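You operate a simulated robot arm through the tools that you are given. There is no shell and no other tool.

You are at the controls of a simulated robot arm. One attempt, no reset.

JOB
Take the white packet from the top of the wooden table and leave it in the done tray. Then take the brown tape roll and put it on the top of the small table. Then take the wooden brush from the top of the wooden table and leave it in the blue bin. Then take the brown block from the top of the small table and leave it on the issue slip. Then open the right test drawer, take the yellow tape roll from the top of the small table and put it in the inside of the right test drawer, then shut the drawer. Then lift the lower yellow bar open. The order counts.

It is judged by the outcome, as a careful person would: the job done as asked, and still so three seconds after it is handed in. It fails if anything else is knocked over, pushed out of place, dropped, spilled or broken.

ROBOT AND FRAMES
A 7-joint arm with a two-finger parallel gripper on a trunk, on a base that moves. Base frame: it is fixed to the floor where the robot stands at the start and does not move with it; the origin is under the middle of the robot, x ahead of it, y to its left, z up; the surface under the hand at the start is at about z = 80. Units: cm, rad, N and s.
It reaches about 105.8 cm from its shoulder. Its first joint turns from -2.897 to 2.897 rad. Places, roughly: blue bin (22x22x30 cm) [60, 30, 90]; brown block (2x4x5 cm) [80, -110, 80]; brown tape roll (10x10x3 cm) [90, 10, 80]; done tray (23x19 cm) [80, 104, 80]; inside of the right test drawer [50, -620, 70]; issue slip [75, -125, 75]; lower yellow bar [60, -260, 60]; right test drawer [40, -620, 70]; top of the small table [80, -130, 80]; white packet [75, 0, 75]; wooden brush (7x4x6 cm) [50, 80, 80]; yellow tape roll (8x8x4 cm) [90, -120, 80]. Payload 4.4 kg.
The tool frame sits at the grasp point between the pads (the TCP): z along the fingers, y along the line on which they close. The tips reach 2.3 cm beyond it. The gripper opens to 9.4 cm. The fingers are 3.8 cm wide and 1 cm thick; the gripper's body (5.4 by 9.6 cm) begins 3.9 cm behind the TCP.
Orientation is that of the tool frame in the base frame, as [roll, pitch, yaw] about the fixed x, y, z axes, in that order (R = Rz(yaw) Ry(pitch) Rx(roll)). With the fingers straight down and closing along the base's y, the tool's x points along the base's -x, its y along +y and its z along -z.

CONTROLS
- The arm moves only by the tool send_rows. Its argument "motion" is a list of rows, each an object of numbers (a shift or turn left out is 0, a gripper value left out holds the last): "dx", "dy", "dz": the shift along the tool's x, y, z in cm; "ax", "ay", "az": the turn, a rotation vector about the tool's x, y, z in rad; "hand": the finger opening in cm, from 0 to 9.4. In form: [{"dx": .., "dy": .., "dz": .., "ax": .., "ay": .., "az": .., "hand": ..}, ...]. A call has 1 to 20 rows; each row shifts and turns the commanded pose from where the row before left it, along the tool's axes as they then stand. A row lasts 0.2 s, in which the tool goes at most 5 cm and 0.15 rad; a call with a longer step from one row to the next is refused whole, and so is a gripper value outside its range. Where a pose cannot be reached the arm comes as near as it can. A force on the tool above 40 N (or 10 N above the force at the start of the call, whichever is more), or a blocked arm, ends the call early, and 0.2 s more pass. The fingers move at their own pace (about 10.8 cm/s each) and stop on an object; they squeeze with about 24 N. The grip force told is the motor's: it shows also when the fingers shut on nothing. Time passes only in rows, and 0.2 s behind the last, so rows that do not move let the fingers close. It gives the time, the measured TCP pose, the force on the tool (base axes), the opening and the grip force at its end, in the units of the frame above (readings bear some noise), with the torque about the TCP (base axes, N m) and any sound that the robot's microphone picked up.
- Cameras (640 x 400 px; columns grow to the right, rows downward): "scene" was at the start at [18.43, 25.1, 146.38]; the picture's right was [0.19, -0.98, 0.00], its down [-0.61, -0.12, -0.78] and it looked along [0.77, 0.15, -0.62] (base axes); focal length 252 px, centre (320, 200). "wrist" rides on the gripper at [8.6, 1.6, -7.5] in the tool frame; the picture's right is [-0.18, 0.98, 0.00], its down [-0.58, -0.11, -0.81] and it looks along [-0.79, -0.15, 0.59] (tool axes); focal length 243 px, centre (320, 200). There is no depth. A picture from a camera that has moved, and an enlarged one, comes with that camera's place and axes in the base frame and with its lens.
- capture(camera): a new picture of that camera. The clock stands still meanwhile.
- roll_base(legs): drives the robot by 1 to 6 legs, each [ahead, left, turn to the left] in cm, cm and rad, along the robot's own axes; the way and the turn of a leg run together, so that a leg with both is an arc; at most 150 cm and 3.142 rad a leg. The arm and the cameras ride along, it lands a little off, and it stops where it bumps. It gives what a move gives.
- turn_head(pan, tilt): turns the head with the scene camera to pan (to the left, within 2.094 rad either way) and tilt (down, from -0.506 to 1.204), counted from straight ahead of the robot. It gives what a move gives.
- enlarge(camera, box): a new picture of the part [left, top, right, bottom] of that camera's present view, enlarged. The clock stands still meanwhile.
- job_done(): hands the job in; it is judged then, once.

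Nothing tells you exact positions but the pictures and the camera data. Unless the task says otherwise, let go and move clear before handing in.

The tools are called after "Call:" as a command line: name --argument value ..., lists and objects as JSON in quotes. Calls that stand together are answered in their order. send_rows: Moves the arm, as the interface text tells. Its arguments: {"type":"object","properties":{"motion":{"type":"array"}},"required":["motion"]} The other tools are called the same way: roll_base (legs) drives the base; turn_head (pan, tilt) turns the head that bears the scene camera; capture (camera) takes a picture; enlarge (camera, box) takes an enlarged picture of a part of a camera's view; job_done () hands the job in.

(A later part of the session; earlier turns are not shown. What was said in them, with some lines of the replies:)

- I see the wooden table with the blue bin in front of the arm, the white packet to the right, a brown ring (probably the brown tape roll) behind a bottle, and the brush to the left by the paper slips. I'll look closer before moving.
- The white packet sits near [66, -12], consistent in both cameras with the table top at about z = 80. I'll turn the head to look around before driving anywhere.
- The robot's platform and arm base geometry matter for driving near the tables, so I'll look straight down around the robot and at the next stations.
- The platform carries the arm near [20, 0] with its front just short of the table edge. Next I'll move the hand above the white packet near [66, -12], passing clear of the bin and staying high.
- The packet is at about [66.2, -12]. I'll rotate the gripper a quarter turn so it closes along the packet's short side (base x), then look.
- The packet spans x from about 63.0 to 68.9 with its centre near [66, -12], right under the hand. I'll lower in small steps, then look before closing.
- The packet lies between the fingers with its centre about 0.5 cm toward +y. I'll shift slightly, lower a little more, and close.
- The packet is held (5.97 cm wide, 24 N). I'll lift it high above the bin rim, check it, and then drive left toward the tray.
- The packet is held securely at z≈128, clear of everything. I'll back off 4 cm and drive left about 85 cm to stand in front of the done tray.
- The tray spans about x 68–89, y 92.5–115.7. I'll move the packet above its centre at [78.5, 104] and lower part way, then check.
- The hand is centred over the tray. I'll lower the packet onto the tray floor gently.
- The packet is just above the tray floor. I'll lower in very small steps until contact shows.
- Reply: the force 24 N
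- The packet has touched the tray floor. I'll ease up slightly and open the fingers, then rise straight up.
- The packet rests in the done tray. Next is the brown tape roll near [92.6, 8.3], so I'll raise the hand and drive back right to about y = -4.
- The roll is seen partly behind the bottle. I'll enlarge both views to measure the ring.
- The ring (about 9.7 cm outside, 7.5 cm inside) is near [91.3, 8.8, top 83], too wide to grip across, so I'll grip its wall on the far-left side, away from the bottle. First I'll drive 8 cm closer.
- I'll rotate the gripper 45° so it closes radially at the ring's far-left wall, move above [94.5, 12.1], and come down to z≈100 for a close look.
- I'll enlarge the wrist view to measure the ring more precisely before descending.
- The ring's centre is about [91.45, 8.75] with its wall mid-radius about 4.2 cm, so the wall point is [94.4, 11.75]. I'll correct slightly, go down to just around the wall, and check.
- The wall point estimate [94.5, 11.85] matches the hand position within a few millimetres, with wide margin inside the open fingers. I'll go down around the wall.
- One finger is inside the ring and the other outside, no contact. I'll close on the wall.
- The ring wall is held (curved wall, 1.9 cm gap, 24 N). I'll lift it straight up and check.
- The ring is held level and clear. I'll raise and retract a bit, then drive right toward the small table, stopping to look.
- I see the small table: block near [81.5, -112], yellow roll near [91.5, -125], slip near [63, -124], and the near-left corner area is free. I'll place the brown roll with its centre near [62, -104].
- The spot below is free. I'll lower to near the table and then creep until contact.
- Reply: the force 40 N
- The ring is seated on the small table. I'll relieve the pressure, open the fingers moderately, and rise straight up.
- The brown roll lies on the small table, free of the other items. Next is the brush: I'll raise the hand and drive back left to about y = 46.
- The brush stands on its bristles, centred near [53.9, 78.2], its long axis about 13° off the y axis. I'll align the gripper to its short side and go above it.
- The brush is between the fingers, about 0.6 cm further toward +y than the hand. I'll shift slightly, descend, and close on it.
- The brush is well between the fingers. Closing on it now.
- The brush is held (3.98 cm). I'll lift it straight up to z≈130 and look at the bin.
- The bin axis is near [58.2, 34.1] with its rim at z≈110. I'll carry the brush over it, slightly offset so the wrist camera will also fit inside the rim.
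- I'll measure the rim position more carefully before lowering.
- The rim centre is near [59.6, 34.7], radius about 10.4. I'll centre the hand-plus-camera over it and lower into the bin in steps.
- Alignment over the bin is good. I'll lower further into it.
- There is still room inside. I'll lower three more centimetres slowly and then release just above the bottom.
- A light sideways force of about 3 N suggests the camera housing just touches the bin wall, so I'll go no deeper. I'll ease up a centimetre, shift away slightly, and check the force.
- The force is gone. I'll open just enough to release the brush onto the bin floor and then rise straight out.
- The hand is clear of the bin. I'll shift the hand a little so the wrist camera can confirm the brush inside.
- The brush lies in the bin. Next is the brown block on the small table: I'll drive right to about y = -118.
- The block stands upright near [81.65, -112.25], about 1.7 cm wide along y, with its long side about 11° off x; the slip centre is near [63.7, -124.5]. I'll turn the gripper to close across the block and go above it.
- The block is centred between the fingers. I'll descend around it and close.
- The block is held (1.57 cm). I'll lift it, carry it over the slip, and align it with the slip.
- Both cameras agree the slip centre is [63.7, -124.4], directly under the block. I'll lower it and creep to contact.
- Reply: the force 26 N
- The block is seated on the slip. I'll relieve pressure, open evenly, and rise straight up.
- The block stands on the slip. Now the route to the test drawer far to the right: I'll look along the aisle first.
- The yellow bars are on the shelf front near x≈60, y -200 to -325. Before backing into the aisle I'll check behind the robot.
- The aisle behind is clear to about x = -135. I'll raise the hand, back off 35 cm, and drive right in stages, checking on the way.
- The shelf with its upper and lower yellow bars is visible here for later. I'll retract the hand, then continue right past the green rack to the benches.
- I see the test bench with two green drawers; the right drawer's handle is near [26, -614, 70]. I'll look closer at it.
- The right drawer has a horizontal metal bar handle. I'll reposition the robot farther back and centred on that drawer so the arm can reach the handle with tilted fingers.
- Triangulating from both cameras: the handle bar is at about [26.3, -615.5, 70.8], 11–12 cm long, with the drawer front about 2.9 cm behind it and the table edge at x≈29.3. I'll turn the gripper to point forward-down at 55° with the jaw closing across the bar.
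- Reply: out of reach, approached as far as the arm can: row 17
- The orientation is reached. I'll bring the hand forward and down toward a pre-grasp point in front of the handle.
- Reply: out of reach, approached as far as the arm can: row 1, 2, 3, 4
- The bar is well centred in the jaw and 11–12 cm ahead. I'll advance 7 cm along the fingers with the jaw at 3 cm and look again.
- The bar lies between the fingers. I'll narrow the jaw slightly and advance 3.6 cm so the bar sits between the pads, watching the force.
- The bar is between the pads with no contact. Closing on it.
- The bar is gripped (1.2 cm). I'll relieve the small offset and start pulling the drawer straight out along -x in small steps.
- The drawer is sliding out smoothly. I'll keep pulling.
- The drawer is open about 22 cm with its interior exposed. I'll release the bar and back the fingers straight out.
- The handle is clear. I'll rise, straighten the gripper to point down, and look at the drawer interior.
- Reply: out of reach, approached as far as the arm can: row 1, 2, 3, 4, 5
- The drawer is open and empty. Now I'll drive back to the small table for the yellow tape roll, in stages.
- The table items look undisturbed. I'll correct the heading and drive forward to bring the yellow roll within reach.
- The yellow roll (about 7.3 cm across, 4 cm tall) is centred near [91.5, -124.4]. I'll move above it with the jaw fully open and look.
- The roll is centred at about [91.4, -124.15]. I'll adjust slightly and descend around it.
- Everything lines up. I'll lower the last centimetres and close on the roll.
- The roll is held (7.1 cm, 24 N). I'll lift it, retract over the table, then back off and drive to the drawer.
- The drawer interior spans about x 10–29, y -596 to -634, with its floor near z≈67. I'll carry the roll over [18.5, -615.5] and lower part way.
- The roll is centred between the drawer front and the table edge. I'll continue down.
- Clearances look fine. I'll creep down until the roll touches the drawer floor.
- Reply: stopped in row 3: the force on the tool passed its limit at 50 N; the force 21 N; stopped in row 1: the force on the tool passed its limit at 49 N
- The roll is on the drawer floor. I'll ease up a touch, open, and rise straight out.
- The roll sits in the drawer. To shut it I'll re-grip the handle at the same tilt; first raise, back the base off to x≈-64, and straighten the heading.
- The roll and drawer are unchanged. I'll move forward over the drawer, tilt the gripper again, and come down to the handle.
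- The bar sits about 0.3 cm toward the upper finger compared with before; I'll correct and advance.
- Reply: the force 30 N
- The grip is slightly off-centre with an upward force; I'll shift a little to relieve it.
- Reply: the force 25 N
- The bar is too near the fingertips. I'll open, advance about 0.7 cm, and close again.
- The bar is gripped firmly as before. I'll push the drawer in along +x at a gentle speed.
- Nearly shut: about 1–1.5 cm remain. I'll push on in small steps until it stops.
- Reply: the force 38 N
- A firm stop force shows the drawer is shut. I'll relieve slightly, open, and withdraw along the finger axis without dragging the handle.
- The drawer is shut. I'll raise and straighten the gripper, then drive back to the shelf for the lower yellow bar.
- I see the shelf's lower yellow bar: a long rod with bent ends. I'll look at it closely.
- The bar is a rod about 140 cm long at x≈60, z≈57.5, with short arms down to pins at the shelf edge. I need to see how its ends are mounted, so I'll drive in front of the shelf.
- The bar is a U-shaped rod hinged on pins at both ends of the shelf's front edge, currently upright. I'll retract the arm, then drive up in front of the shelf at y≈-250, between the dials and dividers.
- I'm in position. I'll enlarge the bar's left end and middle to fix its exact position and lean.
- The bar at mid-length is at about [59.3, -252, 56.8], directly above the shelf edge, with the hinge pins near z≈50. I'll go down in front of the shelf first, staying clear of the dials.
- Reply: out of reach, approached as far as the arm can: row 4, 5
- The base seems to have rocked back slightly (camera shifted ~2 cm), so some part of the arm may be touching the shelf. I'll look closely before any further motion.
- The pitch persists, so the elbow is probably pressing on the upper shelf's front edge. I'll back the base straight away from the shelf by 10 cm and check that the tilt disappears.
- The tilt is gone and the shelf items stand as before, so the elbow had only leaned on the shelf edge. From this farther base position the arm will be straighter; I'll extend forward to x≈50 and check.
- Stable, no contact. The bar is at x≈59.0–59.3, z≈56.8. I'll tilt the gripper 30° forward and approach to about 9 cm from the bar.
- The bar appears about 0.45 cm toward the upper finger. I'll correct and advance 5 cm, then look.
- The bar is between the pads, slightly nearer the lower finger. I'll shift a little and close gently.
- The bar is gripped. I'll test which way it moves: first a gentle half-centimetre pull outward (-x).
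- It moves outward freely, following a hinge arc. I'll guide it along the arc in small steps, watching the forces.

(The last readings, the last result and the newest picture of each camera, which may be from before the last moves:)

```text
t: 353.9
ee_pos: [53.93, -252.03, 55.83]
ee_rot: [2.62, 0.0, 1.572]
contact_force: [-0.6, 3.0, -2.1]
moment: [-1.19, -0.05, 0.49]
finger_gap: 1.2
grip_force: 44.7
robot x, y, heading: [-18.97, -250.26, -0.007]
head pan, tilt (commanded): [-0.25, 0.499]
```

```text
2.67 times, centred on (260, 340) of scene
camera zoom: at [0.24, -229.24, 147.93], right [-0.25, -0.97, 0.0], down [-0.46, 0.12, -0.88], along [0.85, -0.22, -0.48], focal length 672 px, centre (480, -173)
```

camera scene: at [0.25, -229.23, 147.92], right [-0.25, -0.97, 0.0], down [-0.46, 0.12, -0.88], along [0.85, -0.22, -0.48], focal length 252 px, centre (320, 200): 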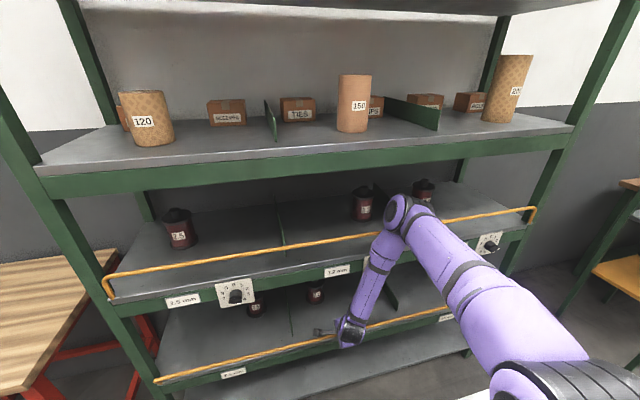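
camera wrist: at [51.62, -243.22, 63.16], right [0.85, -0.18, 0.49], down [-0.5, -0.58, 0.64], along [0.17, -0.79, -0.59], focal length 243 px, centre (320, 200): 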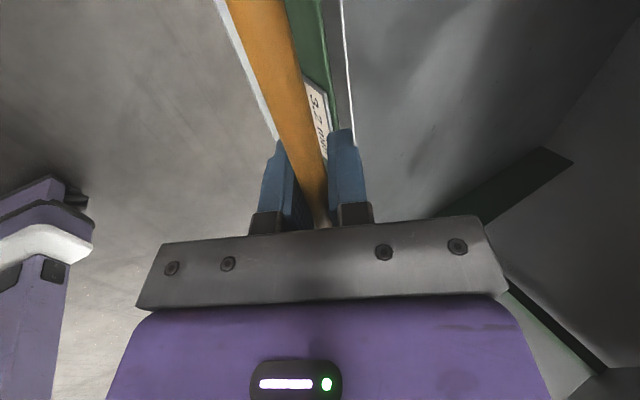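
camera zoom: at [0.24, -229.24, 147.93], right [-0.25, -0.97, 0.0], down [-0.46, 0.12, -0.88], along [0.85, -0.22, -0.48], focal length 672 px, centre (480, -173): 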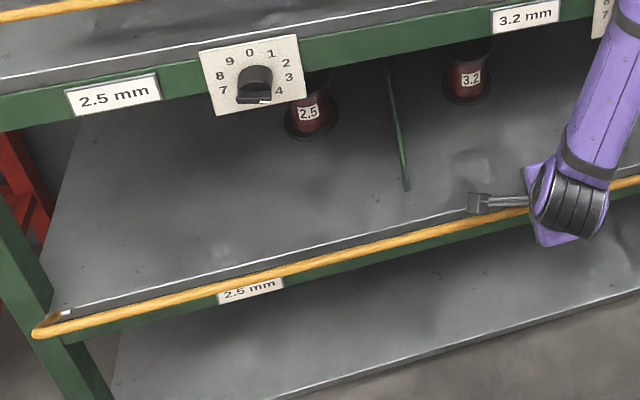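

The whole bar swings outward smoothly with almost no force. I'll keep following the arc.

Call:
send_rows --motion '[{"dy": -0.854, "dz": 0.249}, {"dy": -0.814, "dz": 0.357}, {"dy": -0.761, "dz": 0.461}, {}]'

Call:
send_rows --motion '[{"dy": -0.694, "dz": 0.556}, {"dy": -0.616, "dz": 0.642}, {}]'

Call:
capture --camera "wrist"

Call:
enlarge --camera "scene" --box '[140, 280, 380, 400]'

```text
t: 354.9
ee_pos: [52.49, -251.92, 53.69]
ee_rot: [2.618, -0.002, 1.571]
contact_force: [-0.7, -0.3, -2.0]
moment: [-0.9, -0.11, 0.9]
finger_gap: 1.18
grip_force: 44.6
robot x, y, heading: [-18.65, -250.24, -0.005]
head pan, tilt (commanded): [-0.25, 0.499]
```

```text
t: 355.7
ee_pos: [51.88, -252.03, 52.01]
ee_rot: [2.618, -0.002, 1.569]
contact_force: [1.7, -0.1, -3.8]
moment: [-0.38, -0.07, 0.86]
finger_gap: 1.17
grip_force: 45.1
robot x, y, heading: [-18.94, -250.5, 0.0]
head pan, tilt (commanded): [-0.25, 0.499]
```

```text
taken
camera wrist: at [49.56, -243.23, 59.33], right [0.85, -0.18, 0.49], down [-0.5, -0.58, 0.64], along [0.17, -0.79, -0.59], focal length 243 px, centre (320, 200)
```

wrist: 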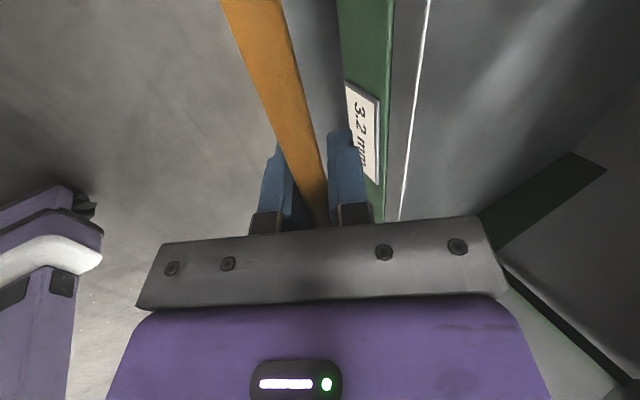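

```text
2.67 times, centred on (260, 340) of scene
camera zoom: at [0.25, -229.25, 147.93], right [-0.25, -0.97, 0.0], down [-0.46, 0.12, -0.88], along [0.85, -0.22, -0.48], focal length 672 px, centre (480, -173)
```

zoom: 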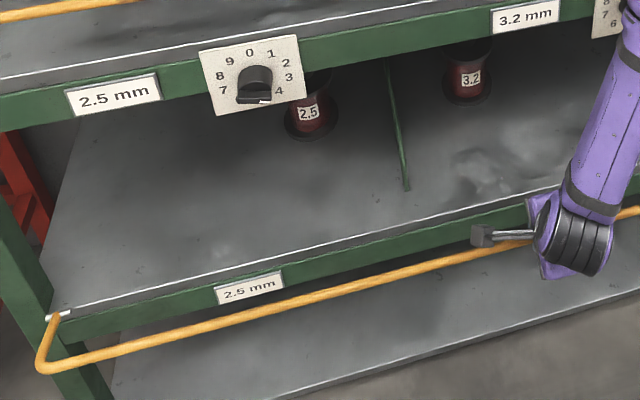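

The bar is now about 80° forward. I'll continue gently to find its end stop.

Call:
send_rows --motion '[{"dy": -0.527, "dz": 0.716}, {"dy": -0.429, "dz": 0.779}, {}]'

Call:
capture --camera "wrist"

```text
t: 356.5
ee_pos: [51.85, -251.85, 50.2]
ee_rot: [2.62, -0.002, 1.571]
contact_force: [-9.7, -3.1, -3.1]
moment: [-0.67, -0.2, 0.44]
finger_gap: 1.17
grip_force: 44.8
robot x, y, heading: [-18.74, -250.27, -0.004]
head pan, tilt (commanded): [-0.25, 0.499]
```

```text
taken
camera wrist: at [49.39, -243.23, 57.53], right [0.85, -0.19, 0.49], down [-0.5, -0.58, 0.64], along [0.17, -0.79, -0.59], focal length 243 px, centre (320, 200)
```

wrist: 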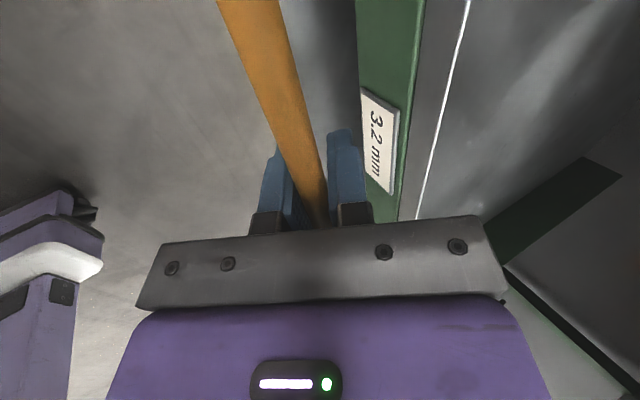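

Call:
send_rows --motion '[{"dy": -0.48, "dz": 0.71}, {"dy": -0.33, "dz": 0.82}, {}]'

Call:
enlarge --camera "scene" --box '[140, 280, 380, 400]'

```text
t: 357.3
ee_pos: [51.89, -251.99, 48.54]
ee_rot: [2.617, -0.001, 1.569]
contact_force: [-13.5, -7.2, 11.3]
moment: [-0.78, -0.1, 0.45]
finger_gap: 1.16
grip_force: 46.0
robot x, y, heading: [-18.86, -250.12, -0.002]
head pan, tilt (commanded): [-0.25, 0.499]
```

```text
2.67 times, centred on (260, 340) of scene
camera zoom: at [0.17, -229.26, 147.94], right [-0.25, -0.97, 0.0], down [-0.46, 0.12, -0.88], along [0.85, -0.22, -0.48], focal length 672 px, centre (480, -173)
```

zoom: 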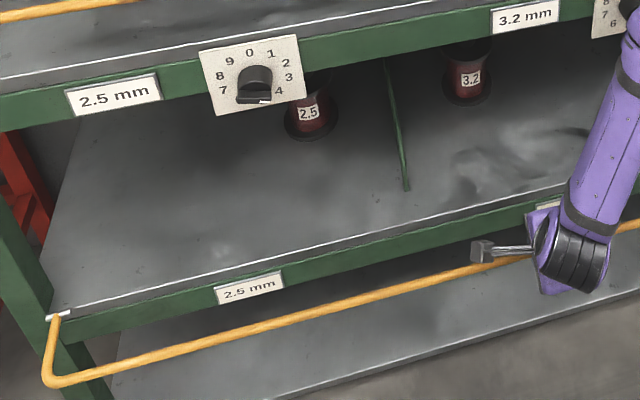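

Call:
send_rows --motion '[{"dy": -0.2, "dz": -0.11}, {}]'

Call:
send_rows --motion '[{"dy": -0.2, "dz": 0.35}, {"dy": -0.2, "dz": 0.35}, {}]'

```text
t: 357.9
ee_pos: [51.92, -251.86, 48.51]
ee_rot: [2.614, 0.0, 1.571]
contact_force: [11.1, -4.3, -2.0]
moment: [0.08, 0.12, 0.89]
finger_gap: 1.2
grip_force: 44.7
robot x, y, heading: [-18.47, -250.42, -0.004]
head pan, tilt (commanded): [-0.25, 0.499]
```

```text
t: 358.3
ee_pos: [51.82, -251.87, 48.6]
ee_rot: [2.611, 0.0, 1.572]
contact_force: [-10.0, -2.9, 22.5]
moment: [-0.35, 0.02, 0.54]
finger_gap: 1.16
grip_force: 45.1
robot x, y, heading: [-18.51, -250.33, -0.001]
head pan, tilt (commanded): [-0.25, 0.499]
stopped in row 1: the force on the tool passed its limit at 47 N (the readings are from after the stop); the commanded pose is now the measured one
```

The bar has reached its end stop, about 105° from upright, lying open in front of the shelf. I'll release it and withdraw the fingers straight back.

Call:
send_rows --motion '[{"dz": -0.1}, {"hand": 2}, {"hand": 3}, {"hand": 3.4}, {"hand": 3.4}, {}]'

Call:
capture --camera "wrist"

```text
t: 359.7
ee_pos: [51.92, -251.97, 48.61]
ee_rot: [2.611, 0.0, 1.569]
contact_force: [0.1, -0.5, 0.0]
moment: [0.0, 0.04, 0.0]
finger_gap: 3.42
grip_force: 0.0
robot x, y, heading: [-18.59, -250.07, -0.006]
head pan, tilt (commanded): [-0.25, 0.499]
```

```text
taken
camera wrist: at [49.52, -243.23, 55.86], right [0.85, -0.18, 0.5], down [-0.5, -0.58, 0.64], along [0.17, -0.79, -0.59], focal length 243 px, centre (320, 200)
```

wrist: 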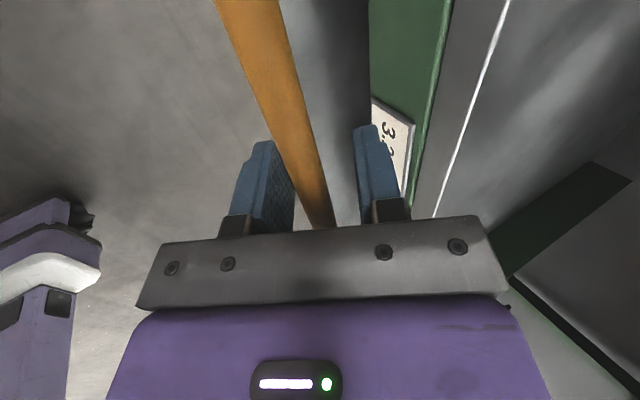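

Call:
send_rows --motion '[{"dz": -1}, {"dz": -2}, {"dz": -2}, {"dz": -2.5}, {"dz": -2.5}, {}]'

Call:
capture --camera "wrist"

Call:
capture --camera "scene"

```text
t: 361.1
ee_pos: [46.81, -251.87, 57.02]
ee_rot: [2.612, -0.002, 1.568]
contact_force: [-0.1, 0.4, -1.2]
moment: [-0.02, 0.01, 0.02]
finger_gap: 3.44
grip_force: 0.0
robot x, y, heading: [-18.58, -250.72, -0.005]
head pan, tilt (commanded): [-0.25, 0.499]
```

```text
taken
camera wrist: at [44.43, -243.17, 64.51], right [0.85, -0.19, 0.5], down [-0.5, -0.58, 0.64], along [0.17, -0.79, -0.59], focal length 243 px, centre (320, 200)
```

wrist: 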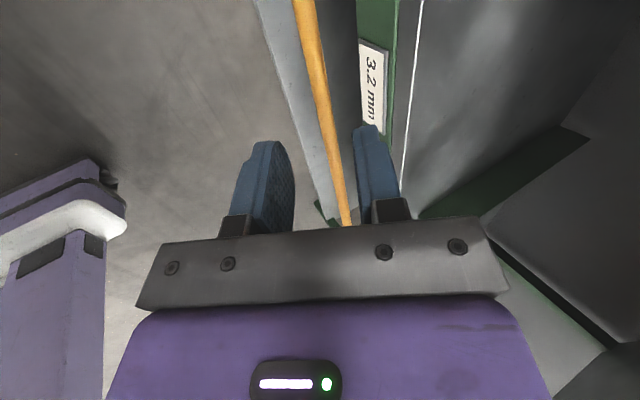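

```text
taken
camera scene: at [0.25, -229.26, 147.93], right [-0.25, -0.97, 0.0], down [-0.46, 0.12, -0.88], along [0.85, -0.22, -0.48], focal length 252 px, centre (320, 200)
```

scene: 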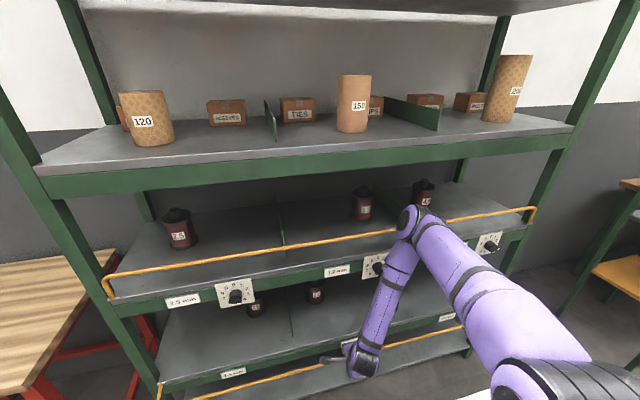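

The bar stays down. I'll back the base away from the shelf and verify the whole scene.

Call:
roll_base --legs '[[-40, 0, 0]]'

Call:
turn_head --pan 0.0 --tilt 0.6

Call:
capture --camera "scene"

Call:
enlarge --camera "scene" --box '[150, 120, 450, 300]'

```text
t: 363.6
ee_pos: [6.53, -251.82, 57.18]
ee_rot: [2.614, 0.0, 1.57]
contact_force: [0.0, 0.4, -0.8]
moment: [0.05, 0.0, -0.02]
finger_gap: 3.39
grip_force: 0.0
robot x, y, heading: [-58.94, -250.33, -0.003]
head pan, tilt (commanded): [-0.25, 0.499]
```

```text
t: 364.3
ee_pos: [6.56, -251.84, 57.14]
ee_rot: [2.612, -0.001, 1.568]
contact_force: [-0.9, 0.0, 0.2]
moment: [0.0, -0.03, 0.01]
finger_gap: 3.4
grip_force: 0.1
robot x, y, heading: [-58.6, -250.66, 0.001]
head pan, tilt (commanded): [0.0, 0.6]
```

```text
taken
camera scene: at [-39.93, -226.89, 147.02], right [0.0, -1.0, 0.0], down [-0.56, 0.0, -0.83], along [0.83, 0.0, -0.56], focal length 252 px, centre (320, 200)
```

scene: 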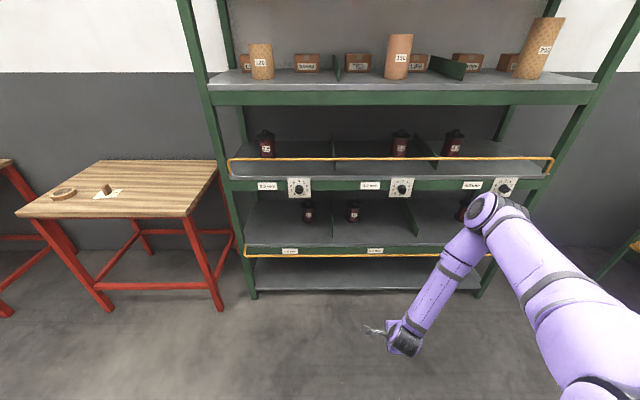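

```text
2.13 times, centred on (300, 210) of scene
camera zoom: at [-39.93, -226.89, 147.02], right [0.0, -1.0, 0.0], down [-0.56, 0.0, -0.83], along [0.83, 0.0, -0.56], focal length 538 px, centre (363, 179)
```

zoom: 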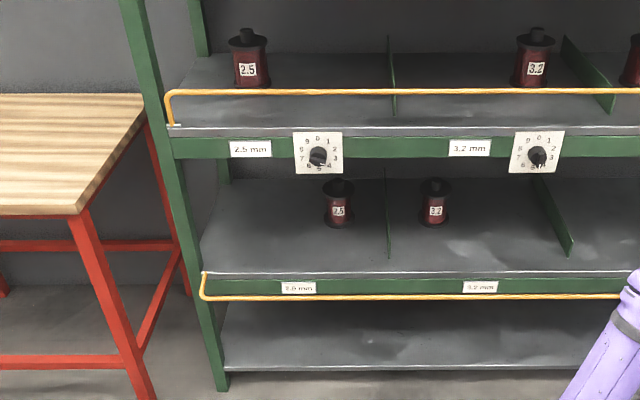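

The lower bar lies open and nothing else on the shelf has moved. I'll check the small table once more before handing in.

Call:
enlarge --camera "scene" --box '[10, 140, 220, 280]'

Call:
turn_head --pan 0.75 --tilt 0.3

Call:
capture --camera "scene"

Call:
turn_head --pan -0.75 --tilt 0.3

Call:
capture --camera "scene"

```text
2.86 times, centred on (115, 210) of scene
camera zoom: at [-39.93, -226.89, 147.02], right [0.0, -1.0, 0.0], down [-0.56, 0.0, -0.83], along [0.83, 0.0, -0.56], focal length 720 px, centre (906, 171)
```

zoom: 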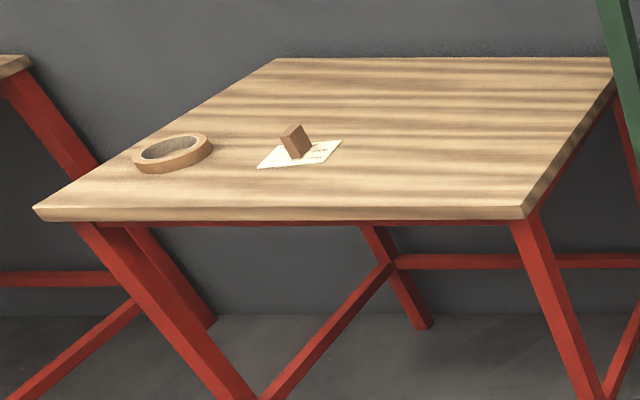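

```text
t: 365.4
ee_pos: [6.61, -251.75, 57.18]
ee_rot: [2.613, 0.002, 1.568]
contact_force: [0.2, -0.2, -0.1]
moment: [0.01, 0.02, -0.03]
finger_gap: 3.37
grip_force: 0.0
robot x, y, heading: [-58.67, -250.15, 0.001]
head pan, tilt (commanded): [0.75, 0.3]
```

```text
taken
camera scene: at [-41.91, -220.52, 149.77], right [0.68, -0.73, 0.0], down [-0.22, -0.2, -0.96], along [0.7, 0.65, -0.3], focal length 252 px, centre (320, 200)
```

scene: 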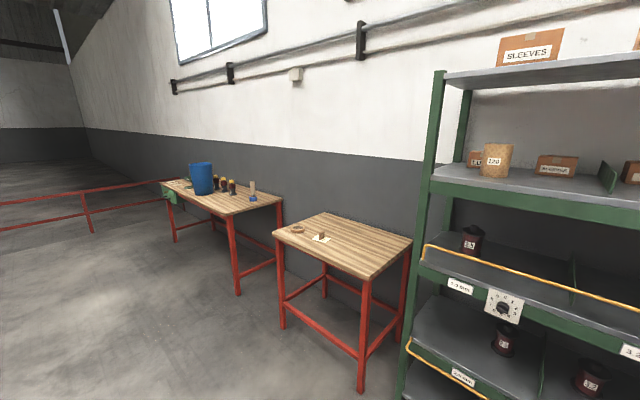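

```text
t: 367.0
ee_pos: [6.6, -251.75, 57.17]
ee_rot: [2.613, 0.001, 1.569]
contact_force: [-0.1, -0.3, -0.5]
moment: [0.02, 0.0, 0.01]
finger_gap: 3.36
grip_force: 0.1
robot x, y, heading: [-59.08, -250.6, 0.002]
head pan, tilt (commanded): [-0.75, 0.3]
```

```text
taken
camera scene: at [-41.95, -233.24, 149.77], right [-0.68, -0.73, 0.0], down [-0.22, 0.2, -0.96], along [0.7, -0.65, -0.3], focal length 252 px, centre (320, 200)
```

scene: 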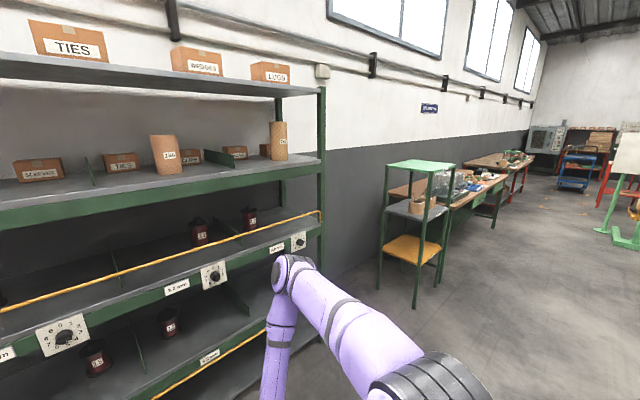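

All six steps are done and every item is where the job asked for it: packet in the tray, brown roll on the small table, brush in the bin, block on the slip, yellow roll in the shut drawer, lower bar swung open. The one slip was my elbow resting briefly on the shelf edge, and the items there still stand where they were. The gripper is empty and clear, so I'm handing in.

Call:
job_done

```text
The job is handed in.
```

I finished all six steps in the order given and handed the job in; I don't have the judge's result.

- **White packet:** it lies in the done tray.
- **Brown tape roll:** it is on the top of the small table, at the near-left corner.
- **Wooden brush:** it is in the blue bin. I lowered it as far as the hand would fit and let it drop the last few centimetres.
- **Brown block:** it stands upright on the issue slip.
- **Yellow tape roll:** I opened the right test drawer first, then fetched the roll, set it on the drawer floor and pushed the drawer shut to its stop.
- **Lower yellow bar:** it was upright and hinged at the bottom, so it could not be lifted upward. I swung it outward and down to its end stop, and it stayed open when I let go.

**Unplanned contacts:** there were two.
- While I was lowering the brush, the wrist camera lightly touched the inside of the bin. The bin did not visibly move.
- Before I reached the yellow bar, the robot rocked back slightly. The arm's elbow was probably leaning on the upper shelf edge, so I backed off. The items there looked unmoved afterwards.

In the last pictures, the small table and shelf looked as they should. The done tray, the inside of the bin and the drawer I last checked close up when I finished each of those steps.
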